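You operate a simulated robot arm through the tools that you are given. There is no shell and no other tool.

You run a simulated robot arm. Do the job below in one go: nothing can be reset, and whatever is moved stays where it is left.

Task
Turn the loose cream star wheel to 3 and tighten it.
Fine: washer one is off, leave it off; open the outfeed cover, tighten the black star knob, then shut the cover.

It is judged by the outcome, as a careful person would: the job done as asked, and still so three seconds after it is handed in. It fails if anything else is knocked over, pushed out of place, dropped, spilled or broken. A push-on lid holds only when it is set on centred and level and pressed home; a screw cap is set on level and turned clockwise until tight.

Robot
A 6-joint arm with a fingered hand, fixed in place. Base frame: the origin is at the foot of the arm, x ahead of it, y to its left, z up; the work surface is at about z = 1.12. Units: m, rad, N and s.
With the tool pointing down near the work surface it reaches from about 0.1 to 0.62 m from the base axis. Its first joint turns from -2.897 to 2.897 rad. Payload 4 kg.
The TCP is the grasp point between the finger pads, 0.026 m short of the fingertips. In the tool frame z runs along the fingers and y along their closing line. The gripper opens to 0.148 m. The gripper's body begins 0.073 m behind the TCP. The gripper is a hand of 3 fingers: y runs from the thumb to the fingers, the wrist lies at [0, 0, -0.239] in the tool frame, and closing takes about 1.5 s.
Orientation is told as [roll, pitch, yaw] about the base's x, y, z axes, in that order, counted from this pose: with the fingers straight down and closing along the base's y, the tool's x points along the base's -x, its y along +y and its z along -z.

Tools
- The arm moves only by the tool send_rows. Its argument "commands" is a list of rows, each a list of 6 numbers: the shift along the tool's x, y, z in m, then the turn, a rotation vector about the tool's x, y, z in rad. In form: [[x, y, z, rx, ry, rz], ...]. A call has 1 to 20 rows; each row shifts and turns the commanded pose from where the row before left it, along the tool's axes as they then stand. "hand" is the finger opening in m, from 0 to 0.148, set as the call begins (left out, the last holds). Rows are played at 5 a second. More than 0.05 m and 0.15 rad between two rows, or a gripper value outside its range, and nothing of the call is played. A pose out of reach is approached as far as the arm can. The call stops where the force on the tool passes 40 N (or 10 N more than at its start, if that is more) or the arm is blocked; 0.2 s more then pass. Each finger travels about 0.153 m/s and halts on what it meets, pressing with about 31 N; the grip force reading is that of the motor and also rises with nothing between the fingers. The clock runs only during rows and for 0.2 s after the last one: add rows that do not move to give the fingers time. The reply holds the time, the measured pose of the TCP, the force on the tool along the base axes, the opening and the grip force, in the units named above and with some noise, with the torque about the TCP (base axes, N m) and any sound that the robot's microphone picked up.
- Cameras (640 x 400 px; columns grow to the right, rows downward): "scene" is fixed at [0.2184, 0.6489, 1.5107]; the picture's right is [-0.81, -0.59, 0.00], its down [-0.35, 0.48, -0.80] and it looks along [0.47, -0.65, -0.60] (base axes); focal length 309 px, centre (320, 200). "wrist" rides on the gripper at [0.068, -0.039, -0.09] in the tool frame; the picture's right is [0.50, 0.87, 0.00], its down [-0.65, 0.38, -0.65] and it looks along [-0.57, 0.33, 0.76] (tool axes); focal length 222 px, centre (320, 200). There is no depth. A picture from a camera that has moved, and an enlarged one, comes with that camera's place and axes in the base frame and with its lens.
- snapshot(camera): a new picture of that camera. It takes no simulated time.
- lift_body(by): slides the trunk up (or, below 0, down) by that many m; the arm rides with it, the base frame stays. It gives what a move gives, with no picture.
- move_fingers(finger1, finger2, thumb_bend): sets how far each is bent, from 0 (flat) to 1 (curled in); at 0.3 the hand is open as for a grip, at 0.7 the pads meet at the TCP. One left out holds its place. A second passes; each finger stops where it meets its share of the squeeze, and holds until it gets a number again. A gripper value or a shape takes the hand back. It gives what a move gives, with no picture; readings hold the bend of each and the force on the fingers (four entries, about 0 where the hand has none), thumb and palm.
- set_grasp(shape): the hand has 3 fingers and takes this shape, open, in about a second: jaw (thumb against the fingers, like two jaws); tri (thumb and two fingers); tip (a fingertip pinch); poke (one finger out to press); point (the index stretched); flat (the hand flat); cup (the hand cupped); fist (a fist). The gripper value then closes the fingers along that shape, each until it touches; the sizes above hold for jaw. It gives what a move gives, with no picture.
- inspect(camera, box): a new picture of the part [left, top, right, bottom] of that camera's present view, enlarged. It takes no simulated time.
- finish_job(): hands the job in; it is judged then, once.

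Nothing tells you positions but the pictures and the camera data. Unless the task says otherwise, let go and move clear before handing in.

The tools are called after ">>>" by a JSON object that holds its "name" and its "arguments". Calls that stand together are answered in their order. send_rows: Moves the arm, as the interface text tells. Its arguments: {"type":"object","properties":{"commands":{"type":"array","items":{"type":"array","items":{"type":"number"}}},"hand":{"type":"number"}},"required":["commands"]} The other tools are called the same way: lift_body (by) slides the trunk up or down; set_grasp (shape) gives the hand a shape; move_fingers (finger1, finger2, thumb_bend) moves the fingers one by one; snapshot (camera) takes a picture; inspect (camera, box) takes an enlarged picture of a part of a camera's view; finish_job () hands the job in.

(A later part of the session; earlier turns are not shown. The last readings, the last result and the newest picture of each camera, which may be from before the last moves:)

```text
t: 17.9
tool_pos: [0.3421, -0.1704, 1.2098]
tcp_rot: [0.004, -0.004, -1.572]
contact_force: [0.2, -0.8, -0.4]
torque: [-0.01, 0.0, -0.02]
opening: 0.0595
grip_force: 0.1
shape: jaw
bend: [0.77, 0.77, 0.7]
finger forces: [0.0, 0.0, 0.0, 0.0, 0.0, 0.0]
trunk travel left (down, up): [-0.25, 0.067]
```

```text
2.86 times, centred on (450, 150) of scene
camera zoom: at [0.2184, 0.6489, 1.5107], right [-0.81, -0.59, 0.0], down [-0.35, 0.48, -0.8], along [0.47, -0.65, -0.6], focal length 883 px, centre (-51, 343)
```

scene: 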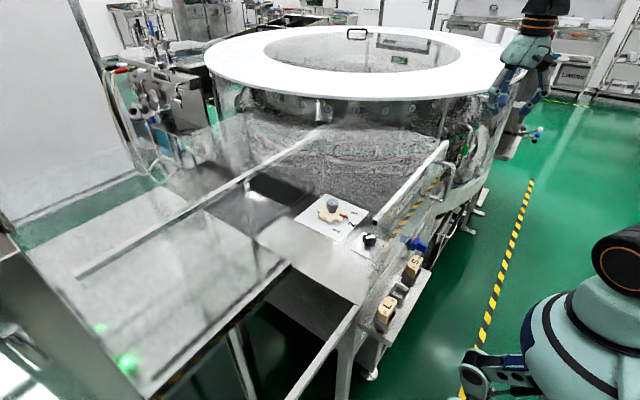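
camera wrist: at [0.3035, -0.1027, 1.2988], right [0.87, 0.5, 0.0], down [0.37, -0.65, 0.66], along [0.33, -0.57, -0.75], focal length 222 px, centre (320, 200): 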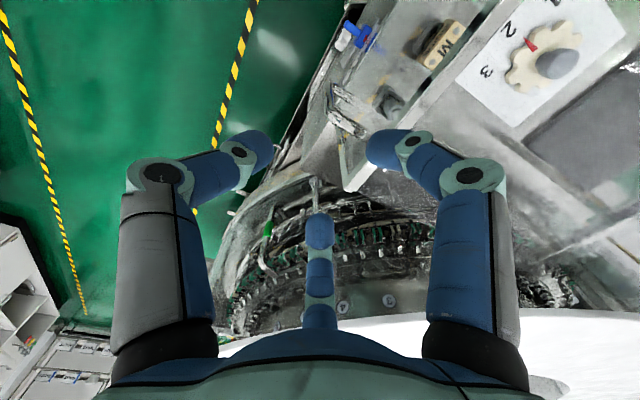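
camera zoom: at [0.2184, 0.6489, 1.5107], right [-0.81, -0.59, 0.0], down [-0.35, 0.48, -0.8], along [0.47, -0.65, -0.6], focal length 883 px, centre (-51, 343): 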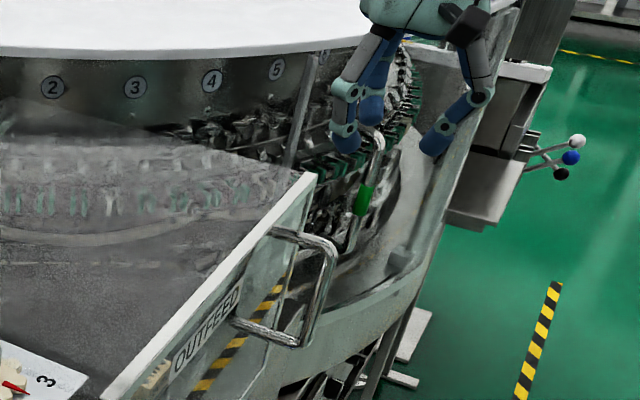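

The handle corner lines up with the hand axis. I'll go down in stages around the top of the bar.

>>> {"name": "send_rows", "arguments": {"commands": [[0.0015, 0.003, 0.025, 0, 0, 0], [0, 0, 0.025, 0, 0, 0], [0, 0, 0.025, 0, 0, 0], [0, 0, 0.025, 0, 0, 0], [0, 0, 0, 0, 0, 0]]}}

>>> {"name": "snapshot", "arguments": {"camera": "wrist"}}

>>> {"name": "inspect", "arguments": {"camera": "scene", "box": [400, 110, 480, 210]}}

```text
t: 19.1
tool_pos: [0.3454, -0.1695, 1.1104]
tcp_rot: [0.003, -0.005, -1.573]
contact_force: [0.6, 0.1, 0.3]
torque: [0.0, 0.02, 0.01]
opening: 0.0597
grip_force: 0.0
shape: jaw
bend: [0.77, 0.77, 0.7]
finger forces: [0.1, 0.0, 0.1, 0.0, 0.0, 0.0]
trunk travel left (down, up): [-0.25, 0.067]
```

```text
taken
camera wrist: at [0.3065, -0.1025, 1.1993], right [0.87, 0.5, 0.0], down [0.37, -0.65, 0.66], along [0.33, -0.57, -0.75], focal length 222 px, centre (320, 200)
```

wrist: 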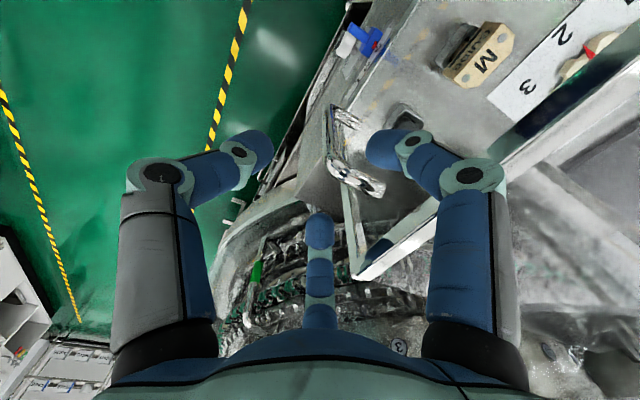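

```text
4.00 times, centred on (440, 160) of scene
camera zoom: at [0.2184, 0.6489, 1.5107], right [-0.81, -0.59, 0.0], down [-0.35, 0.48, -0.8], along [0.47, -0.65, -0.6], focal length 1236 px, centre (-160, 360)
```

zoom: 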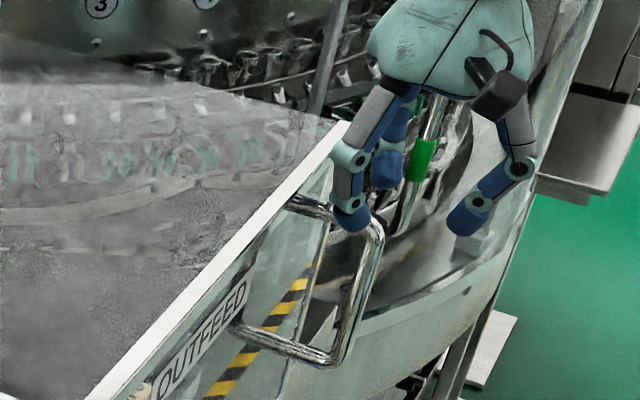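

>>> {"name": "send_rows", "arguments": {"commands": [[0, 0.001, 0.02, 0, 0, 0], [0, 0, 0.02, 0, 0, 0], [0, 0, 0.02, 0, 0, 0], [0, 0, 0.005, 0, 0, 0], [0, 0, 0, 0, 0, 0]]}}

>>> {"name": "snapshot", "arguments": {"camera": "wrist"}}

>>> {"name": "inspect", "arguments": {"camera": "scene", "box": [400, 110, 480, 210]}}

```text
t: 20.3
tool_pos: [0.3486, -0.1709, 1.0441]
tcp_rot: [0.002, -0.002, -1.573]
contact_force: [-0.1, -0.5, 0.7]
torque: [-0.05, 0.02, 0.0]
opening: 0.0595
grip_force: 0.1
shape: jaw
bend: [0.77, 0.77, 0.7]
finger forces: [0.1, 0.1, 0.0, 0.1, 0.1, 0.0]
trunk travel left (down, up): [-0.25, 0.067]
```

```text
taken
camera wrist: at [0.3093, -0.1022, 1.1332], right [0.87, 0.5, 0.0], down [0.37, -0.65, 0.66], along [0.33, -0.57, -0.75], focal length 222 px, centre (320, 200)
```

wrist: 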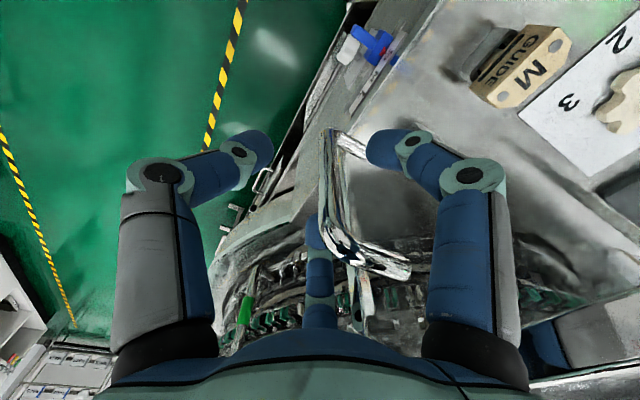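

```text
4.00 times, centred on (440, 160) of scene
camera zoom: at [0.2184, 0.6489, 1.5107], right [-0.81, -0.59, 0.0], down [-0.35, 0.48, -0.8], along [0.47, -0.65, -0.6], focal length 1236 px, centre (-160, 360)
```

zoom: 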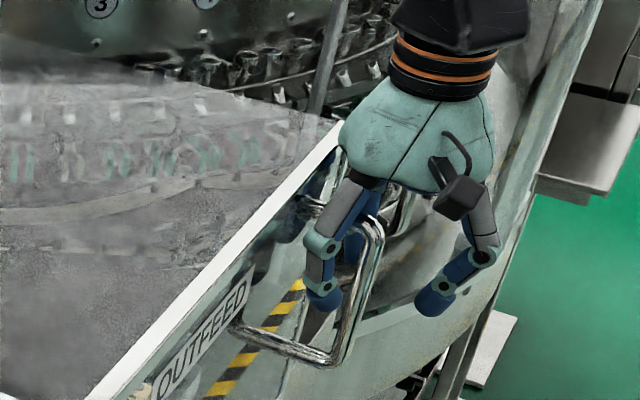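

The fingers straddle the bar with no contact force. I'll close on it now.

>>> {"name": "send_rows", "arguments": {"commands": [[0, 0, 0, 0, 0, 0], [0, 0, 0, 0, 0, 0], [0, 0, 0, 0, 0, 0], [0, 0, 0, 0, 0, 0], [0, 0, 0, 0, 0, 0], [0, 0, 0, 0, 0, 0], [0, 0, 0, 0, 0, 0], [0, 0, 0, 0, 0, 0]], "hand": 0.0}}

>>> {"name": "snapshot", "arguments": {"camera": "wrist"}}

>>> {"name": "inspect", "arguments": {"camera": "scene", "box": [400, 110, 480, 210]}}

```text
t: 22.1
tool_pos: [0.3472, -0.1701, 1.0448]
tcp_rot: [0.004, -0.004, -1.572]
contact_force: [-15.0, 1.1, -7.6]
torque: [0.01, 0.24, -0.03]
opening: 0.0
grip_force: 31.1
shape: jaw
bend: [0.73, 0.73, 0.7]
finger forces: [0.1, 0.0, 0.1, 0.1, 0.0, 0.0]
trunk travel left (down, up): [-0.25, 0.067]
```

```text
taken
camera wrist: at [0.3077, -0.1022, 1.1337], right [0.87, 0.5, 0.0], down [0.37, -0.65, 0.66], along [0.33, -0.57, -0.75], focal length 222 px, centre (320, 200)
```

wrist: 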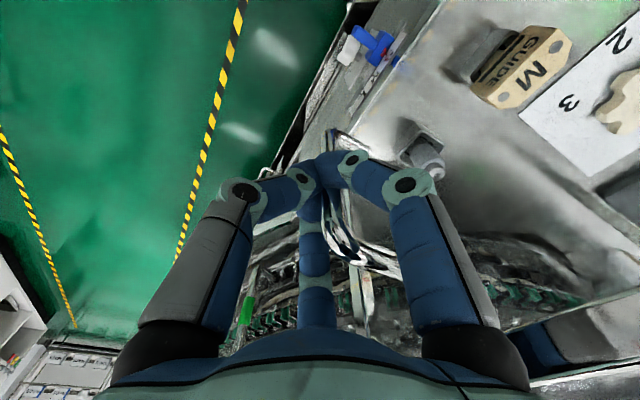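

```text
4.00 times, centred on (440, 160) of scene
camera zoom: at [0.2184, 0.6489, 1.5107], right [-0.81, -0.59, 0.0], down [-0.35, 0.48, -0.8], along [0.47, -0.65, -0.6], focal length 1236 px, centre (-160, 360)
```

zoom: 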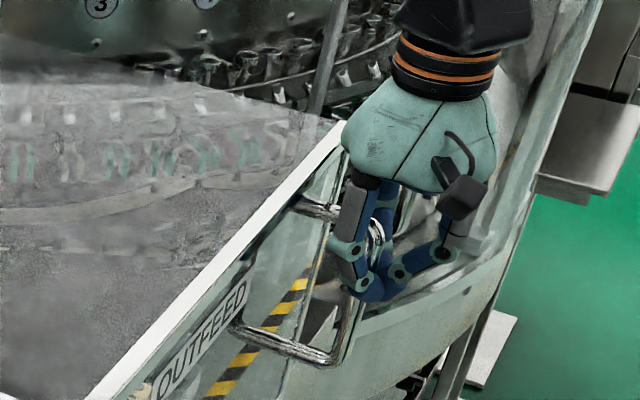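

The hand has the bar. I'll test each direction gently, starting with a small lift.

>>> {"name": "send_rows", "arguments": {"commands": [[0, 0, -0.005, 0, 0, 0], [0, 0, -0.005, 0, 0, 0], [0, 0, 0, 0, 0, 0]]}}

>>> {"name": "inspect", "arguments": {"camera": "scene", "box": [360, 110, 480, 230]}}

```text
t: 22.9
tool_pos: [0.3466, -0.1696, 1.0535]
tcp_rot: [0.008, -0.004, -1.573]
contact_force: [-13.4, -0.3, -10.4]
torque: [0.01, 0.29, 0.02]
opening: 0.0001
grip_force: 30.9
shape: jaw
bend: [0.73, 0.73, 0.7]
finger forces: [0.0, 0.0, 0.0, 0.0, 0.0, 0.0]
trunk travel left (down, up): [-0.25, 0.067]
```

```text
3.33 times, centred on (420, 170) of scene
camera zoom: at [0.2184, 0.6489, 1.5107], right [-0.81, -0.59, 0.0], down [-0.35, 0.48, -0.8], along [0.47, -0.65, -0.6], focal length 1030 px, centre (-13, 300)
```

zoom: 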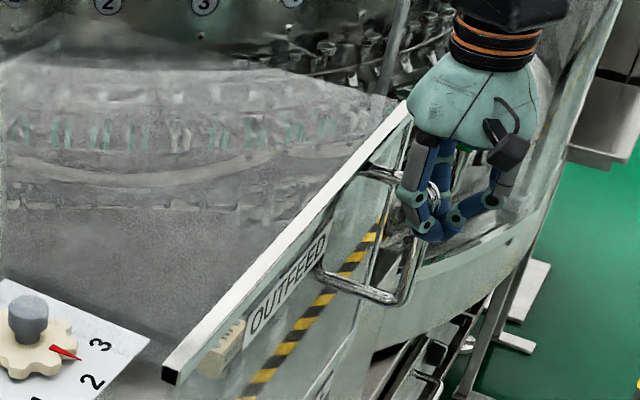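

>>> {"name": "send_rows", "arguments": {"commands": [[0, 0, -0.008, 0, 0, 0], [0, 0, -0.008, 0, 0, 0], [0, 0, 0, 0, 0, 0]]}}

>>> {"name": "inspect", "arguments": {"camera": "scene", "box": [365, 180, 429, 220]}}

>>> {"name": "inspect", "arguments": {"camera": "scene", "box": [400, 140, 464, 220]}}

>>> {"name": "inspect", "arguments": {"camera": "scene", "box": [350, 220, 414, 260]}}

```text
t: 23.7
tool_pos: [0.3471, -0.1688, 1.0705]
tcp_rot: [0.004, -0.004, -1.572]
contact_force: [-12.9, 0.7, -9.3]
torque: [0.0, 0.21, -0.01]
opening: 0.0
grip_force: 31.3
shape: jaw
bend: [0.73, 0.73, 0.7]
finger forces: [0.0, 0.0, 0.1, 0.0, 0.0, 0.2]
trunk travel left (down, up): [-0.25, 0.067]
```

```text
10.00 times, centred on (397, 200) of scene
camera zoom: at [0.2184, 0.6489, 1.5107], right [-0.81, -0.59, 0.0], down [-0.35, 0.48, -0.8], along [0.47, -0.65, -0.6], focal length 3090 px, centre (-450, 200)
```

zoom: 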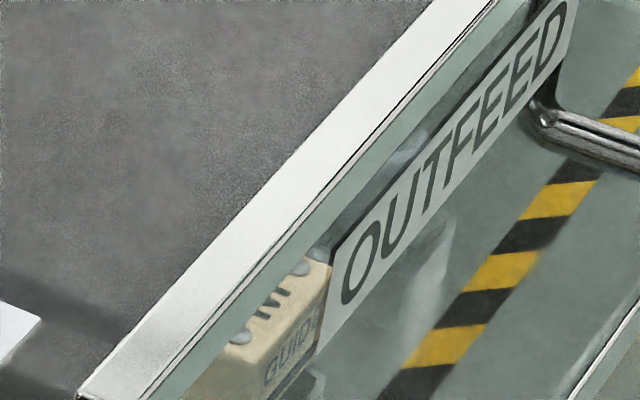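

```text
5.00 times, centred on (432, 180) of scene
camera zoom: at [0.2184, 0.6489, 1.5107], right [-0.81, -0.59, 0.0], down [-0.35, 0.48, -0.8], along [0.47, -0.65, -0.6], focal length 1545 px, centre (-240, 300)
```

zoom: 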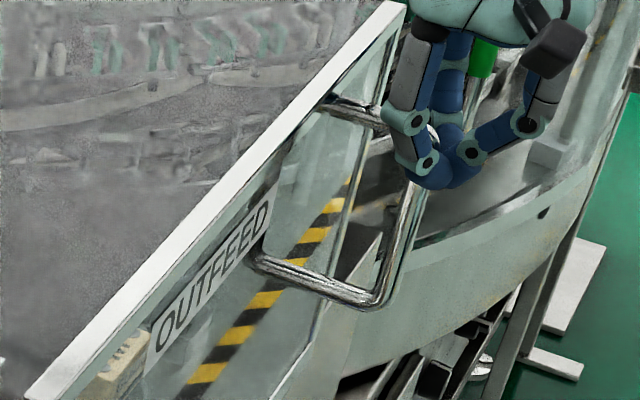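

```text
10.00 times, centred on (382, 240) of scene
camera zoom: at [0.2184, 0.6489, 1.5107], right [-0.81, -0.59, 0.0], down [-0.35, 0.48, -0.8], along [0.47, -0.65, -0.6], focal length 3090 px, centre (-300, -200)
```

zoom: 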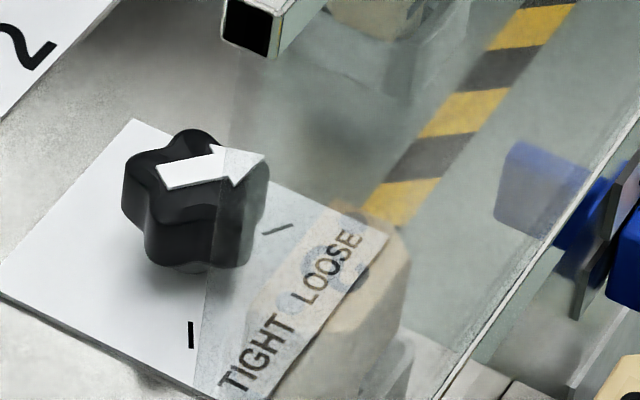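

The cover hasn't moved; the fingers only slid up the bar. Next I'll test a pull toward the robot (-x).

>>> {"name": "send_rows", "arguments": {"commands": [[0, 0, 0.008, 0, 0, 0], [0, 0, 0.008, 0, 0, 0], [0, 0, 0.008, 0, 0, 0], [0, 0, 0, 0, 0, 0]]}}

>>> {"name": "send_rows", "arguments": {"commands": [[0, -0.004, 0, 0, 0, 0], [0, -0.004, 0, 0, 0, 0], [0, -0.004, 0, 0, 0, 0], [0, 0, 0, 0, 0, 0]]}}

>>> {"name": "inspect", "arguments": {"camera": "scene", "box": [400, 140, 464, 220]}}

>>> {"name": "inspect", "arguments": {"camera": "scene", "box": [350, 220, 414, 260]}}

```text
t: 24.7
tool_pos: [0.3455, -0.1694, 1.0467]
tcp_rot: [0.006, -0.005, -1.574]
contact_force: [-11.5, -0.5, 9.1]
torque: [-0.01, 0.14, 0.01]
opening: 0.0
grip_force: 31.0
shape: jaw
bend: [0.73, 0.73, 0.67]
finger forces: [0.1, 0.0, 0.0, 0.0, 0.0, 0.0]
trunk travel left (down, up): [-0.25, 0.067]
```

```text
t: 25.7
tool_pos: [0.3358, -0.1688, 1.0457]
tcp_rot: [0.003, -0.006, -1.573]
contact_force: [0.7, -0.5, -0.7]
torque: [-0.02, -0.02, -0.03]
opening: 0.0
grip_force: 31.2
shape: jaw
bend: [0.73, 0.73, 0.68]
finger forces: [0.0, 0.0, 0.0, 0.1, 0.1, 0.1]
trunk travel left (down, up): [-0.25, 0.067]
```

```text
5.00 times, centred on (432, 180) of scene
camera zoom: at [0.2184, 0.6489, 1.5107], right [-0.81, -0.59, 0.0], down [-0.35, 0.48, -0.8], along [0.47, -0.65, -0.6], focal length 1545 px, centre (-240, 300)
```

zoom: 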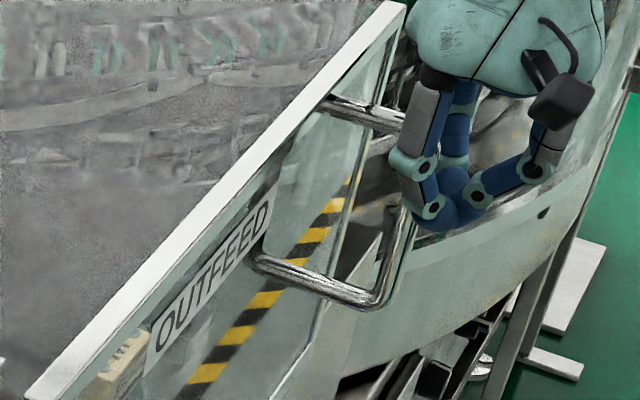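

```text
10.00 times, centred on (382, 240) of scene
camera zoom: at [0.2184, 0.6489, 1.5107], right [-0.81, -0.59, 0.0], down [-0.35, 0.48, -0.8], along [0.47, -0.65, -0.6], focal length 3090 px, centre (-300, -200)
```

zoom: 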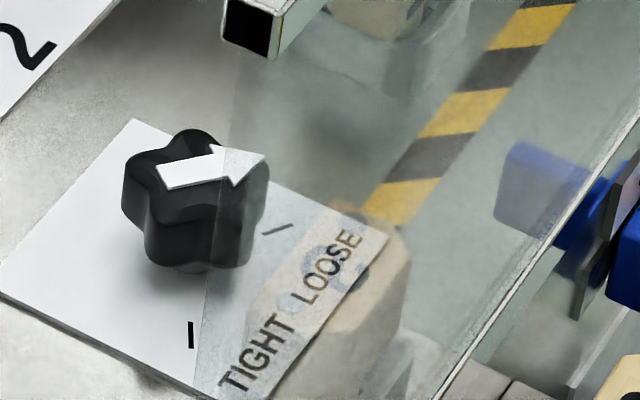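

The fingers had closed in front of the bar, so that test proves nothing. I'll use the closed fingertips to nudge the bar sideways and see whether the cover slides, first pushing toward +y from the -y side.

>>> {"name": "send_rows", "arguments": {"commands": [[0, -0.03, 0, 0, 0, 0], [-0.03, 0, 0, 0, 0, 0], [-0.022, 0, 0, 0, 0, 0], [0, 0.025, 0, 0, 0, 0], [0, 0.021, 0, 0, 0, 0], [0, 0, 0, 0, 0, 0]]}}

>>> {"name": "snapshot", "arguments": {"camera": "wrist"}}

>>> {"name": "inspect", "arguments": {"camera": "scene", "box": [400, 110, 480, 210]}}

```text
t: 27.1
tool_pos: [0.3518, -0.2212, 1.0445]
tcp_rot: [0.003, -0.003, -1.572]
contact_force: [-1.4, -5.6, -0.8]
torque: [0.11, -0.06, -0.03]
opening: 0.0
grip_force: 30.9
shape: jaw
bend: [0.73, 0.73, 0.68]
finger forces: [5.1, 0.1, 0.0, 0.0, 0.0, 0.0]
trunk travel left (down, up): [-0.25, 0.067]
```

```text
taken
camera wrist: at [0.3126, -0.1544, 1.135], right [0.87, 0.5, 0.0], down [0.37, -0.65, 0.66], along [0.33, -0.57, -0.75], focal length 222 px, centre (320, 200)
```

wrist: 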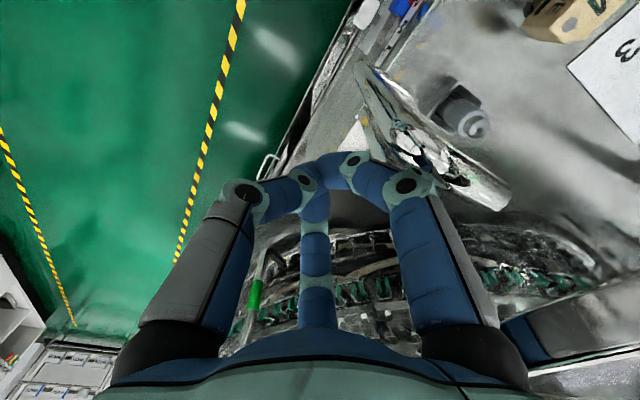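

```text
4.00 times, centred on (440, 160) of scene
camera zoom: at [0.2184, 0.6489, 1.5107], right [-0.81, -0.59, 0.0], down [-0.35, 0.48, -0.8], along [0.47, -0.65, -0.6], focal length 1236 px, centre (-160, 360)
```

zoom: 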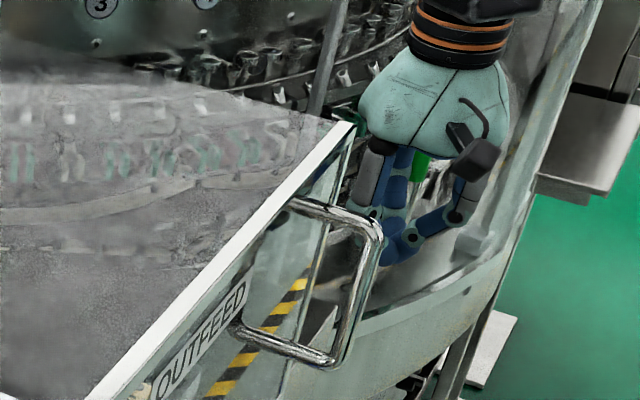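

One finger already touches the bar (5 N). I'll push gently toward +y.

>>> {"name": "send_rows", "arguments": {"commands": [[0.004, 0, 0, 0, 0, 0], [0.004, 0, 0, 0, 0, 0], [0.004, 0, 0, 0, 0, 0], [0, 0, 0, 0, 0, 0]]}}

>>> {"name": "inspect", "arguments": {"camera": "scene", "box": [350, 220, 414, 260]}}

```text
t: 28.1
tool_pos: [0.352, -0.2081, 1.0462]
tcp_rot: [0.004, -0.004, -1.572]
contact_force: [0.7, -1.4, 0.5]
torque: [0.02, 0.03, -0.04]
opening: 0.0
grip_force: 31.6
shape: jaw
bend: [0.73, 0.73, 0.68]
finger forces: [1.6, 0.1, 0.0, 0.1, 0.1, 0.0]
trunk travel left (down, up): [-0.25, 0.067]
```

```text
10.00 times, centred on (382, 240) of scene
camera zoom: at [0.2184, 0.6489, 1.5107], right [-0.81, -0.59, 0.0], down [-0.35, 0.48, -0.8], along [0.47, -0.65, -0.6], focal length 3090 px, centre (-300, -200)
```

zoom: 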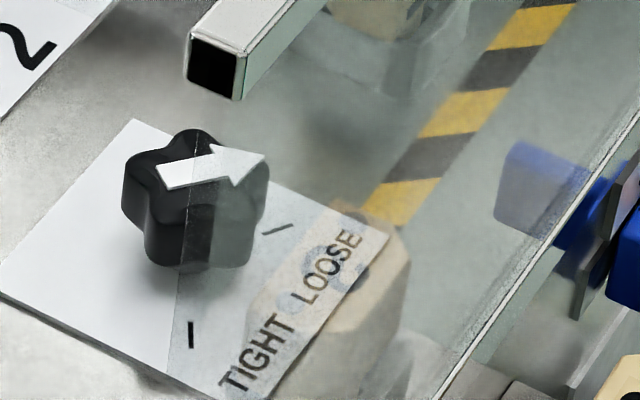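

The cover slides toward +y with very little force, so that's how it opens. I'll keep pushing it along smoothly.

>>> {"name": "send_rows", "arguments": {"commands": [[0.01, 0, 0, 0, 0, 0], [0.012, 0, 0, 0, 0, 0], [0.012, 0, 0, 0, 0, 0], [0.012, 0, 0, 0, 0, 0], [0.012, 0, 0, 0, 0, 0], [0.012, 0, 0, 0, 0, 0], [0.012, 0, 0, 0, 0, 0], [0.01, 0, 0, 0, 0, 0], [0, 0, 0, 0, 0, 0]]}}

>>> {"name": "snapshot", "arguments": {"camera": "scene"}}

>>> {"name": "snapshot", "arguments": {"camera": "wrist"}}

```text
t: 30.1
tool_pos: [0.3518, -0.1164, 1.0457]
tcp_rot: [0.003, -0.004, -1.573]
contact_force: [0.1, 0.3, 0.0]
torque: [0.0, -0.01, 0.0]
opening: 0.0001
grip_force: 31.1
shape: jaw
bend: [0.73, 0.73, 0.68]
finger forces: [0.1, 0.0, 0.1, 0.0, 0.0, 0.0]
trunk travel left (down, up): [-0.25, 0.067]
```

```text
taken
```

scene: 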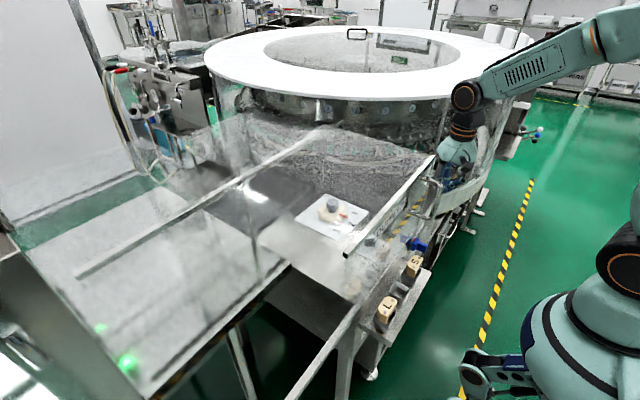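

```text
taken
camera wrist: at [0.3127, -0.0486, 1.1357], right [0.87, 0.5, 0.0], down [0.37, -0.65, 0.66], along [0.33, -0.57, -0.75], focal length 222 px, centre (320, 200)
```

wrist: 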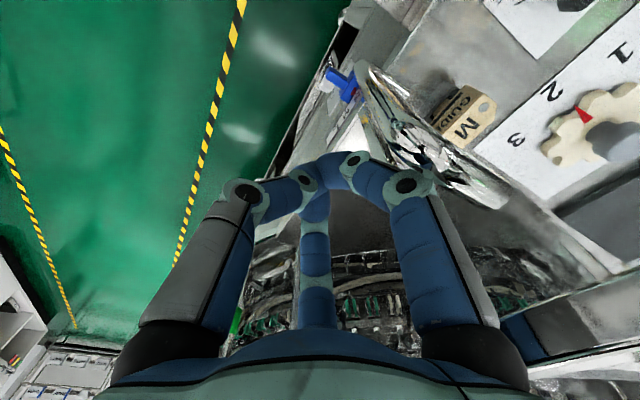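

It's sliding well. I'll keep going and watch for the end stop.

>>> {"name": "send_rows", "arguments": {"commands": [[0.01, 0, 0, 0, 0, 0], [0.014, 0, 0, 0, 0, 0], [0.014, 0, 0, 0, 0, 0], [0.014, 0, 0, 0, 0, 0], [0.014, 0, 0, 0, 0, 0], [0.014, 0, 0, 0, 0, 0], [0.014, 0, 0, 0, 0, 0], [0.014, 0, 0, 0, 0, 0], [0.014, 0, 0, 0, 0, 0], [0.01, 0, 0, 0, 0, 0], [0, 0, 0, 0, 0, 0]]}}

>>> {"name": "snapshot", "arguments": {"camera": "scene"}}

>>> {"name": "snapshot", "arguments": {"camera": "wrist"}}

```text
t: 32.5
tool_pos: [0.3513, 0.015, 1.0459]
tcp_rot: [0.004, -0.005, -1.573]
contact_force: [-0.1, 0.2, -0.4]
torque: [-0.03, -0.02, -0.01]
opening: 0.0
grip_force: 31.3
shape: jaw
bend: [0.73, 0.73, 0.68]
finger forces: [0.0, 0.1, 0.0, 0.0, 0.1, 0.0]
trunk travel left (down, up): [-0.25, 0.067]
```

```text
taken
```

scene: 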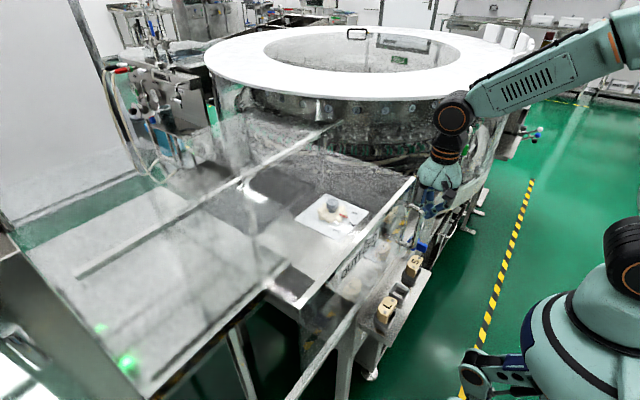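

```text
taken
camera wrist: at [0.3124, 0.0824, 1.1347], right [0.87, 0.5, 0.0], down [0.37, -0.65, 0.66], along [0.33, -0.57, -0.75], focal length 222 px, centre (320, 200)
```

wrist: 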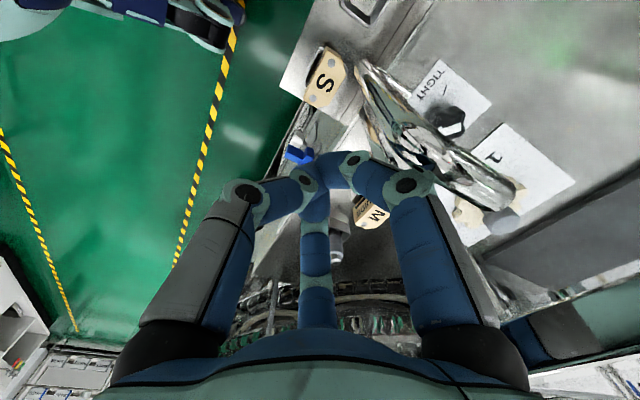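

>>> {"name": "send_rows", "arguments": {"commands": [[0.01, 0, 0, 0, 0, 0], [0.014, 0, 0, 0, 0, 0], [0.014, 0, 0, 0, 0, 0], [0.014, 0, 0, 0, 0, 0], [0.014, 0, 0, 0, 0, 0], [0.014, 0, 0, 0, 0, 0], [0.014, 0, 0, 0, 0, 0], [0.014, 0, 0, 0, 0, 0], [0.014, 0, 0, 0, 0, 0], [0.01, 0, 0, 0, 0, 0], [0, 0, 0, 0, 0, 0]]}}

>>> {"name": "snapshot", "arguments": {"camera": "scene"}}

>>> {"name": "snapshot", "arguments": {"camera": "wrist"}}

```text
t: 34.9
tool_pos: [0.352, 0.1473, 1.0456]
tcp_rot: [0.005, -0.002, -1.574]
contact_force: [0.3, 0.1, -0.1]
torque: [0.03, 0.02, 0.0]
opening: 0.0002
grip_force: 31.1
shape: jaw
bend: [0.73, 0.73, 0.68]
finger forces: [0.2, 0.1, 0.1, 0.1, 0.0, 0.1]
trunk travel left (down, up): [-0.25, 0.067]
```

```text
taken
```

scene: 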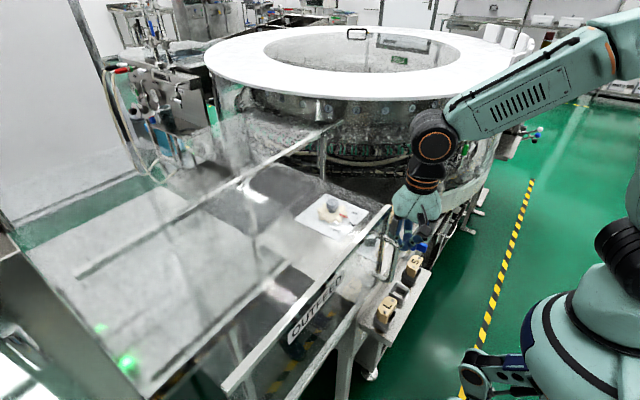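

```text
taken
camera wrist: at [0.313, 0.2148, 1.1345], right [0.87, 0.5, 0.0], down [0.37, -0.65, 0.66], along [0.33, -0.57, -0.75], focal length 222 px, centre (320, 200)
```

wrist: 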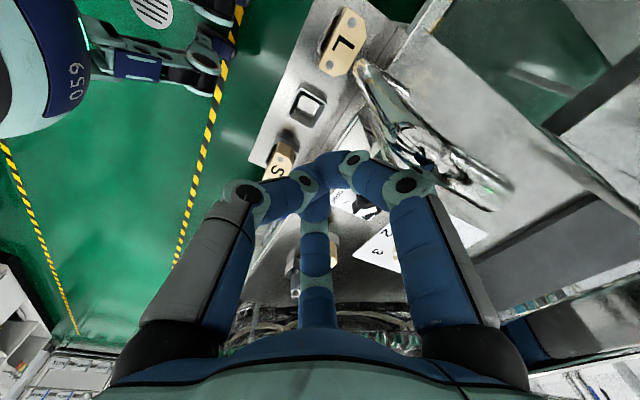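

>>> {"name": "send_rows", "arguments": {"commands": [[0.01, 0, 0, 0, 0, 0], [0.012, 0, 0, 0, 0, 0], [0.012, 0, 0, 0, 0, 0], [0.012, 0, 0, 0, 0, 0], [0.012, 0, 0, 0, 0, 0], [0.01, 0, 0, 0, 0, 0], [0.008, 0, 0, 0, 0, 0], [0.006, 0, 0, 0, 0, 0], [0.006, 0, 0, 0, 0, 0], [0.006, 0, 0, 0, 0, 0], [0, 0, 0, 0, 0, 0]]}}

>>> {"name": "snapshot", "arguments": {"camera": "scene"}}

>>> {"name": "snapshot", "arguments": {"camera": "wrist"}}

```text
t: 35.5
tool_pos: [0.3523, 0.158, 1.0458]
tcp_rot: [0.005, -0.013, -1.579]
contact_force: [4.9, -35.7, 7.8]
torque: [1.24, 0.01, -0.92]
opening: 0.0
grip_force: 31.0
shape: jaw
bend: [0.71, 0.73, 0.68]
finger forces: [36.8, 0.1, 0.0, 0.0, 0.1, 0.0]
trunk travel left (down, up): [-0.25, 0.067]
stopped in row 3: the force on the tool passed its limit at 45 N (the readings are from after the stop); the commanded pose is now the measured one
```

```text
taken
```

scene: 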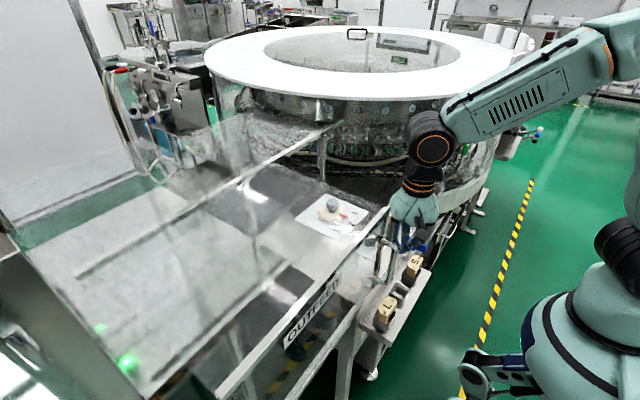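

```text
taken
camera wrist: at [0.3136, 0.2267, 1.1341], right [0.87, 0.49, 0.0], down [0.37, -0.65, 0.66], along [0.33, -0.58, -0.75], focal length 222 px, centre (320, 200)
```

wrist: 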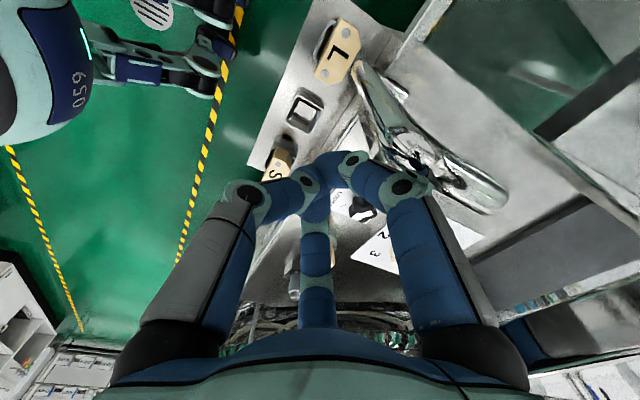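

The cover has reached its end stop, and its rear end is at about y≈0.155, which clears the knob and wheel. I'll back away, rise, and view both from above.

>>> {"name": "send_rows", "arguments": {"commands": [[-0.03, 0, 0, 0, 0, 0], [-0.04, 0, 0, 0, 0, 0], [0, 0, -0.045, 0, 0, 0], [0, 0, -0.045, 0, 0, 0], [0, 0, -0.045, 0, 0, 0], [0, 0, -0.045, 0, 0, 0], [0, 0, 0, 0, 0, 0]]}}

>>> {"name": "snapshot", "arguments": {"camera": "scene"}}

>>> {"name": "snapshot", "arguments": {"camera": "wrist"}}

```text
t: 37.1
tool_pos: [0.3522, 0.0959, 1.2285]
tcp_rot: [0.002, -0.01, -1.577]
contact_force: [-0.5, -0.4, 0.9]
torque: [0.01, 0.02, -0.03]
opening: 0.0
grip_force: 30.7
shape: jaw
bend: [0.72, 0.73, 0.67]
finger forces: [0.0, 0.0, 0.0, 0.0, 0.0, 0.0]
trunk travel left (down, up): [-0.25, 0.067]
```

```text
taken
```

scene: 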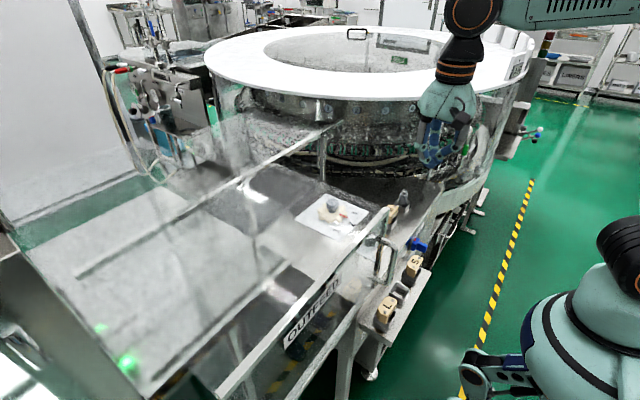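

```text
taken
camera wrist: at [0.3147, 0.1645, 1.3172], right [0.87, 0.5, 0.0], down [0.37, -0.65, 0.66], along [0.33, -0.58, -0.75], focal length 222 px, centre (320, 200)
```

wrist: 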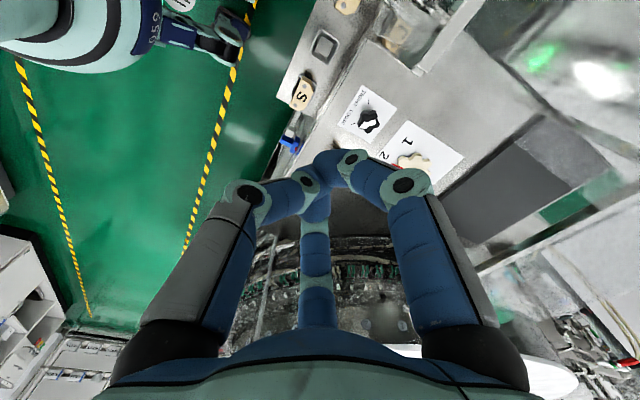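

The cover stays open and the wheel and knob are clear. They sit near z≈0.90–0.95, so I'll raise the arm, lower the trunk for reach, and turn the hand back to yaw 0.

>>> {"name": "send_rows", "arguments": {"commands": [[0, -0.02, -0.04, 0, 0, 0], [0, -0.02, -0.04, 0, 0, 0], [0, 0, -0.03, 0, 0, 0], [0, 0, 0, 0, 0, 0]], "hand": 0.08}}

>>> {"name": "lift_body", "arguments": {"by": -0.2}}

>>> {"name": "send_rows", "arguments": {"commands": [[0, 0, 0, 0, 0, -0.143], [0, 0, 0, 0, 0, -0.143], [0, 0, 0, 0, 0, -0.143], [0, 0, 0, 0, 0, -0.143], [0, 0, 0, 0, 0, -0.143], [0, 0, 0, 0, 0, -0.143], [0, 0, 0, 0, 0, -0.143], [0, 0, 0, 0, 0, -0.143], [0, 0, 0, 0, 0, -0.143], [0, 0, 0, 0, 0, -0.143], [0, 0, 0, 0, 0, -0.147], [0, 0, 0, 0, 0, 0]]}}

>>> {"name": "snapshot", "arguments": {"camera": "wrist"}}

>>> {"name": "snapshot", "arguments": {"camera": "scene"}}

```text
t: 38.1
tool_pos: [0.3098, 0.0956, 1.3341]
tcp_rot: [0.002, -0.011, -1.575]
contact_force: [0.1, 0.9, 0.4]
torque: [0.01, 0.0, -0.01]
opening: 0.0795
grip_force: 0.1
shape: jaw
bend: [0.35, 0.35, 0.7]
finger forces: [0.0, 0.0, 0.0, 0.1, 0.0, 0.1]
trunk travel left (down, up): [-0.25, 0.067]
```

```text
t: 40.3
tool_pos: [0.3099, 0.0979, 1.1356]
tcp_rot: [0.003, -0.009, -1.574]
contact_force: [0.8, -0.3, -0.1]
torque: [-0.01, 0.0, -0.02]
opening: 0.0796
grip_force: 0.1
shape: jaw
bend: [0.35, 0.35, 0.7]
finger forces: [0.0, 0.0, 0.1, 0.0, 0.0, 0.1]
trunk travel left (down, up): [-0.05, 0.267]
```

```text
t: 42.9
tool_pos: [0.3103, 0.0969, 1.1344]
tcp_rot: [-0.01, -0.003, 0.003]
contact_force: [-0.6, 0.3, -0.4]
torque: [0.03, 0.03, -0.02]
opening: 0.0796
grip_force: 0.0
shape: jaw
bend: [0.35, 0.35, 0.7]
finger forces: [0.0, 0.0, 0.0, 0.0, 0.1, 0.1]
trunk travel left (down, up): [-0.05, 0.267]
```

```text
taken
camera wrist: at [0.2428, 0.0584, 1.2249], right [-0.5, 0.86, -0.01], down [0.65, 0.39, 0.65], along [0.57, 0.32, -0.76], focal length 222 px, centre (320, 200)
```

wrist: 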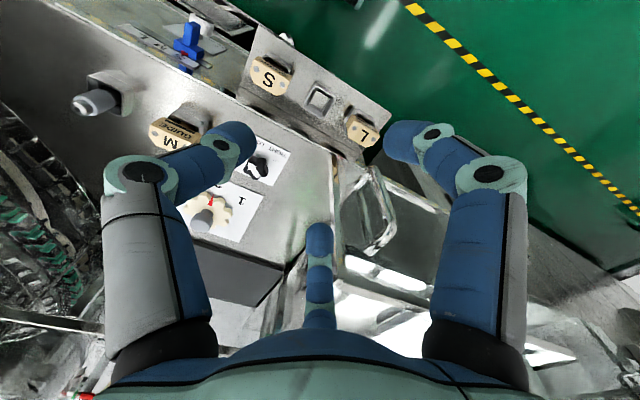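

```text
taken
```

scene: 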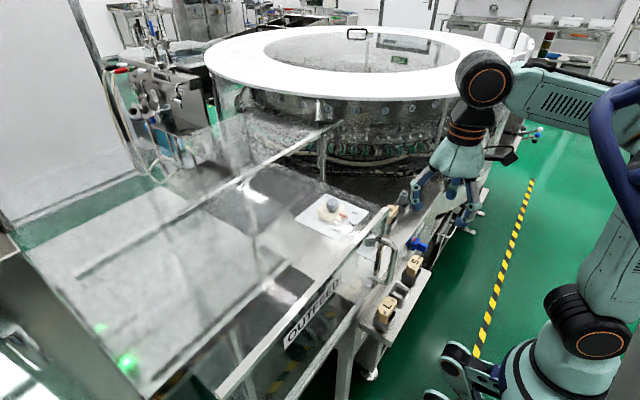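

From the marks, the hub is at about (0.618, 0.017), the red pointer is exactly at 2, and 3 is about 45° counter-clockwise from it. The black knob is at about (0.470, 0.063), with its arrow at LOOSE and TIGHT about 120° clockwise. I'll move over the wheel first.

>>> {"name": "send_rows", "arguments": {"commands": [[0, -0.04, 0, -0.01, 0, 0], [0, -0.04, 0, 0, 0, 0], [-0.04, 0, 0, 0, 0, 0], [-0.045, 0, 0, 0, 0, 0], [-0.045, 0, 0, 0, 0, 0], [-0.045, 0, 0, 0, 0, 0], [-0.045, 0, 0, 0, 0, 0], [0, 0, 0, 0, 0, 0]]}}

>>> {"name": "snapshot", "arguments": {"camera": "wrist"}}

>>> {"name": "snapshot", "arguments": {"camera": "scene"}}

```text
t: 44.7
tool_pos: [0.5229, 0.0159, 1.1225]
tcp_rot: [-0.001, -0.004, 0.003]
contact_force: [0.1, -0.5, -0.5]
torque: [-0.02, 0.0, 0.01]
opening: 0.0797
grip_force: 0.0
shape: jaw
bend: [0.35, 0.35, 0.7]
finger forces: [0.0, 0.0, 0.1, 0.0, 0.0, 0.1]
out of reach, approached as far as the arm can: row 7
trunk travel left (down, up): [-0.05, 0.267]
```

```text
taken
camera wrist: at [0.4553, -0.0226, 1.212], right [-0.5, 0.87, 0.0], down [0.65, 0.38, 0.66], along [0.57, 0.33, -0.75], focal length 222 px, centre (320, 200)
```

wrist: 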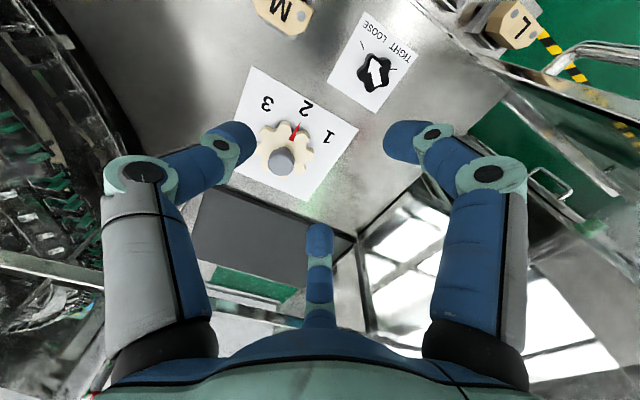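

```text
taken
```

scene: 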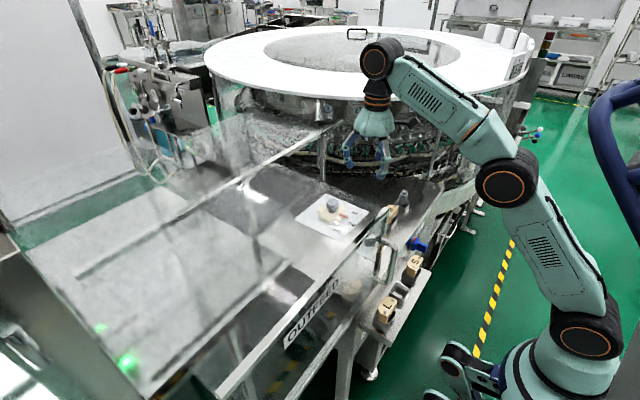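

The arm reaches less far this high with the trunk lowered. I'll raise the trunk most of the way back for better reach at the wheel's height, after taking a closer picture to refine the wheel's position.

>>> {"name": "inspect", "arguments": {"camera": "wrist", "box": [220, 50, 380, 210]}}

>>> {"name": "inspect", "arguments": {"camera": "wrist", "box": [310, 0, 430, 120]}}

>>> {"name": "lift_body", "arguments": {"by": 0.15}}

```text
2.50 times, centred on (300, 130) of wrist
camera zoom: at [0.4553, -0.0226, 1.212], right [-0.5, 0.87, 0.0], down [0.65, 0.38, 0.66], along [0.57, 0.33, -0.75], focal length 555 px, centre (370, 375)
```

zoom: 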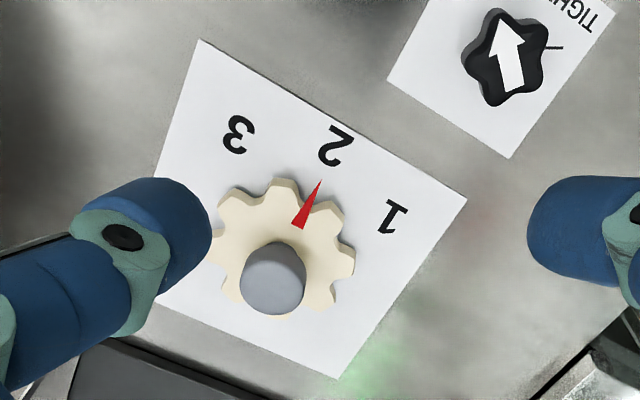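

```text
3.33 times, centred on (370, 60) of wrist
camera zoom: at [0.4553, -0.0226, 1.212], right [-0.5, 0.87, 0.0], down [0.65, 0.38, 0.66], along [0.57, 0.33, -0.75], focal length 740 px, centre (153, 667)
```

zoom: 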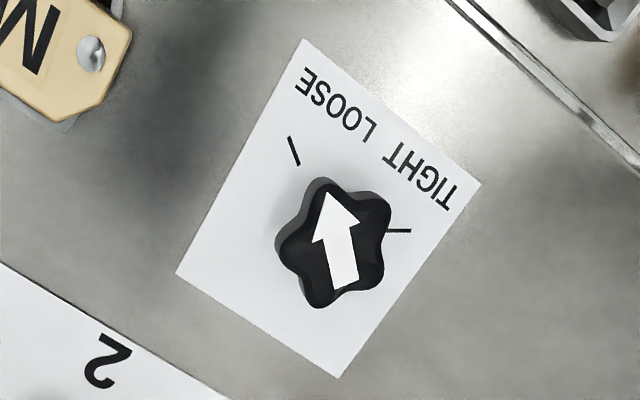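

```text
t: 46.5
tool_pos: [0.4937, 0.0173, 1.3048]
tcp_rot: [-0.002, -0.06, 0.001]
contact_force: [-0.6, -0.2, 0.0]
torque: [0.01, 0.0, -0.02]
opening: 0.0799
grip_force: 0.0
shape: jaw
bend: [0.35, 0.35, 0.7]
finger forces: [0.1, 0.0, 0.0, 0.1, 0.2, 0.0]
trunk travel left (down, up): [-0.2, 0.117]
```

The trunk is now at -0.05. I'll straighten the small tilt, go down, and extend out over the wheel, staying above its hub.

>>> {"name": "send_rows", "arguments": {"commands": [[0, 0, 0.02, 0, 0.06, 0], [0, 0, 0.04, 0, 0, 0], [0, 0, 0.04, 0, 0, 0], [0, 0, 0.04, 0, 0, 0], [0, 0, 0.04, 0, 0, 0], [0, 0, 0.03, 0, 0, 0], [-0.04, 0, 0.015, 0, 0, 0], [-0.04, -0.002, 0.015, 0, 0, 0], [-0.04, -0.002, 0.015, 0, 0, 0], [0, 0, 0, 0, 0, 0], [0, 0, 0, 0, 0, 0]]}}

>>> {"name": "snapshot", "arguments": {"camera": "wrist"}}

>>> {"name": "snapshot", "arguments": {"camera": "scene"}}

```text
t: 48.9
tool_pos: [0.6156, 0.0114, 1.0495]
tcp_rot: [-0.002, 0.001, 0.001]
contact_force: [0.1, -0.3, -0.1]
torque: [-0.01, -0.01, -0.02]
opening: 0.0797
grip_force: 0.1
shape: jaw
bend: [0.34, 0.35, 0.7]
finger forces: [0.1, 0.0, 0.0, 0.1, 0.0, 0.0]
trunk travel left (down, up): [-0.2, 0.117]
```

```text
taken
camera wrist: at [0.5487, -0.0279, 1.1398], right [-0.5, 0.87, 0.0], down [0.66, 0.38, 0.65], along [0.57, 0.33, -0.76], focal length 222 px, centre (320, 200)
```

wrist: 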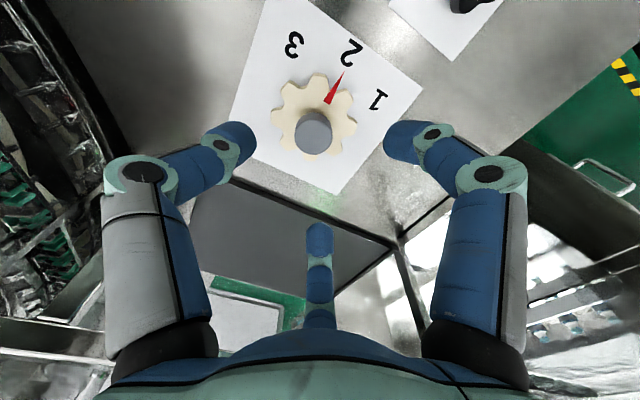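

```text
taken
```

scene: 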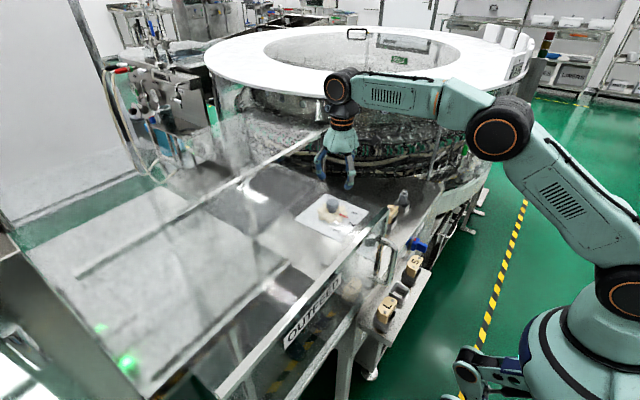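

>>> {"name": "inspect", "arguments": {"camera": "wrist", "box": [220, 10, 420, 210]}}

>>> {"name": "inspect", "arguments": {"camera": "scene", "box": [290, 130, 400, 260]}}

```text
2.00 times, centred on (320, 110) of wrist
camera zoom: at [0.5487, -0.0279, 1.1398], right [-0.5, 0.87, 0.0], down [0.66, 0.38, 0.65], along [0.57, 0.33, -0.76], focal length 444 px, centre (320, 380)
```

zoom: 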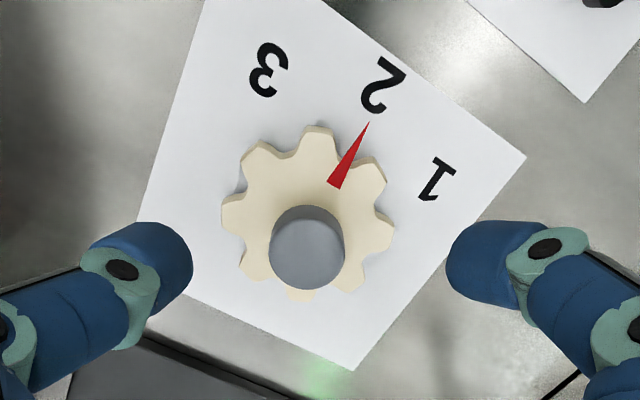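

```text
3.08 times, centred on (345, 195) of scene
camera zoom: at [0.2184, 0.6489, 1.5107], right [-0.81, -0.59, 0.0], down [-0.35, 0.48, -0.8], along [0.47, -0.65, -0.6], focal length 951 px, centre (243, 215)
```

zoom: 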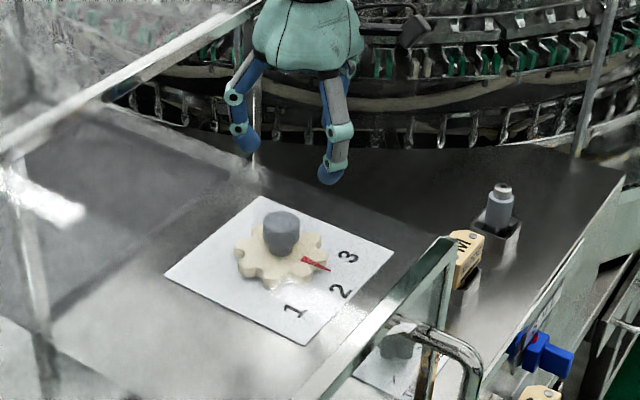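

Rechecking with several views puts the plate at z≈0.88, the hub at about (0.630, 0.013) with its top at z≈0.939, and the hub diameter at about 35 mm. I'll centre over it and go down to just above it.

>>> {"name": "send_rows", "arguments": {"commands": [[0, 0, 0.03, 0, 0, 0], [-0.004, 0.001, 0.03, 0, 0, 0], [-0.006, 0.001, 0, 0, 0, 0], [-0.004, 0, 0, 0, 0, 0], [0, 0, 0, 0, 0, 0]]}}

>>> {"name": "snapshot", "arguments": {"camera": "wrist"}}

>>> {"name": "inspect", "arguments": {"camera": "scene", "box": [290, 150, 390, 250]}}

```text
t: 50.1
tool_pos: [0.6296, 0.016, 0.9898]
tcp_rot: [-0.003, 0.001, 0.0]
contact_force: [0.5, 0.2, 0.2]
torque: [-0.02, -0.01, -0.04]
opening: 0.0799
grip_force: 0.0
shape: jaw
bend: [0.34, 0.35, 0.7]
finger forces: [0.0, 0.0, 0.1, 0.0, 0.0, 0.0]
trunk travel left (down, up): [-0.2, 0.117]
```

```text
taken
camera wrist: at [0.5632, -0.0243, 1.0797], right [-0.5, 0.87, 0.0], down [0.65, 0.38, 0.65], along [0.57, 0.33, -0.76], focal length 222 px, centre (320, 200)
```

wrist: 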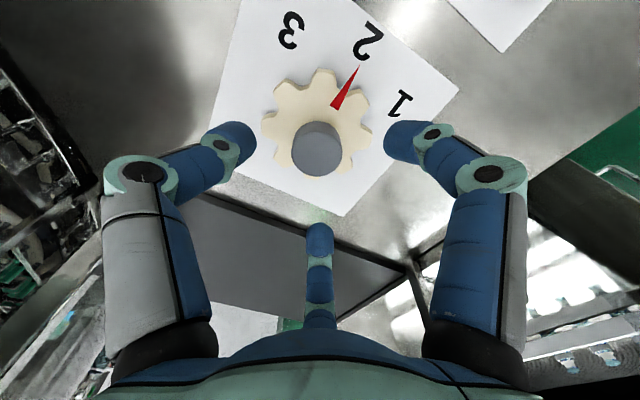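

```text
4.00 times, centred on (340, 200) of scene
camera zoom: at [0.2184, 0.6489, 1.5107], right [-0.81, -0.59, 0.0], down [-0.35, 0.48, -0.8], along [0.47, -0.65, -0.6], focal length 1236 px, centre (240, 200)
```

zoom: 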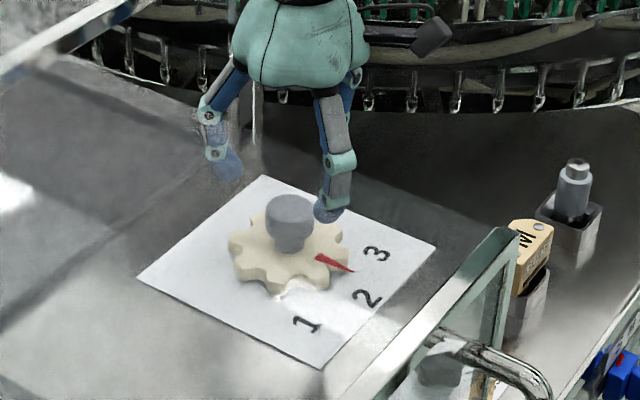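

The hub lines up to within about 3 mm. I'll correct that and lower the fingers around the hub.

>>> {"name": "send_rows", "arguments": {"commands": [[-0.001, -0.003, 0.015, 0, 0, 0], [0, 0, 0.015, 0, 0, 0], [0, 0, 0.015, 0, 0, 0], [0, 0, 0.011, 0, 0, 0], [0, 0, 0, 0, 0, 0]]}}

>>> {"name": "snapshot", "arguments": {"camera": "wrist"}}

>>> {"name": "inspect", "arguments": {"camera": "scene", "box": [290, 150, 390, 250]}}

```text
t: 51.3
tool_pos: [0.6308, 0.0107, 0.9345]
tcp_rot: [-0.002, 0.0, 0.001]
contact_force: [0.0, 0.4, 0.2]
torque: [0.0, 0.01, 0.01]
opening: 0.0795
grip_force: 0.2
shape: jaw
bend: [0.34, 0.35, 0.7]
finger forces: [0.0, 0.0, 0.0, 0.0, 0.1, 0.0]
trunk travel left (down, up): [-0.2, 0.117]
```

```text
taken
camera wrist: at [0.5635, -0.0284, 1.0242], right [-0.5, 0.87, 0.0], down [0.65, 0.38, 0.65], along [0.57, 0.33, -0.76], focal length 222 px, centre (320, 200)
```

wrist: 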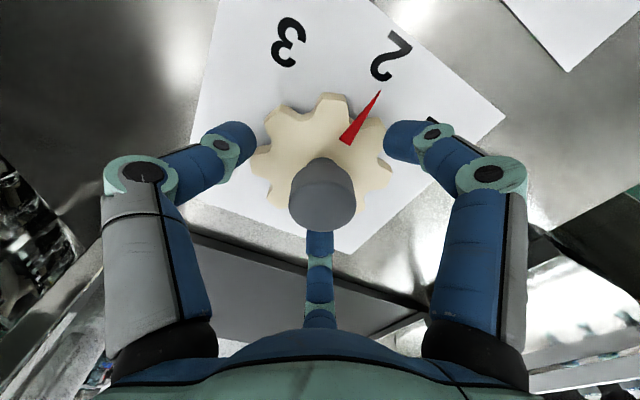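

```text
4.00 times, centred on (340, 200) of scene
camera zoom: at [0.2184, 0.6489, 1.5107], right [-0.81, -0.59, 0.0], down [-0.35, 0.48, -0.8], along [0.47, -0.65, -0.6], focal length 1236 px, centre (240, 200)
```

zoom: 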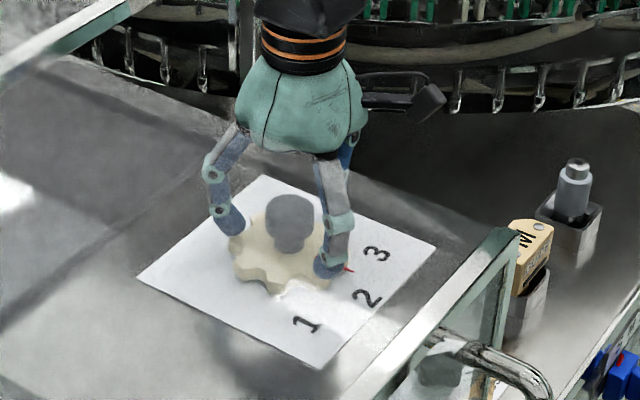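

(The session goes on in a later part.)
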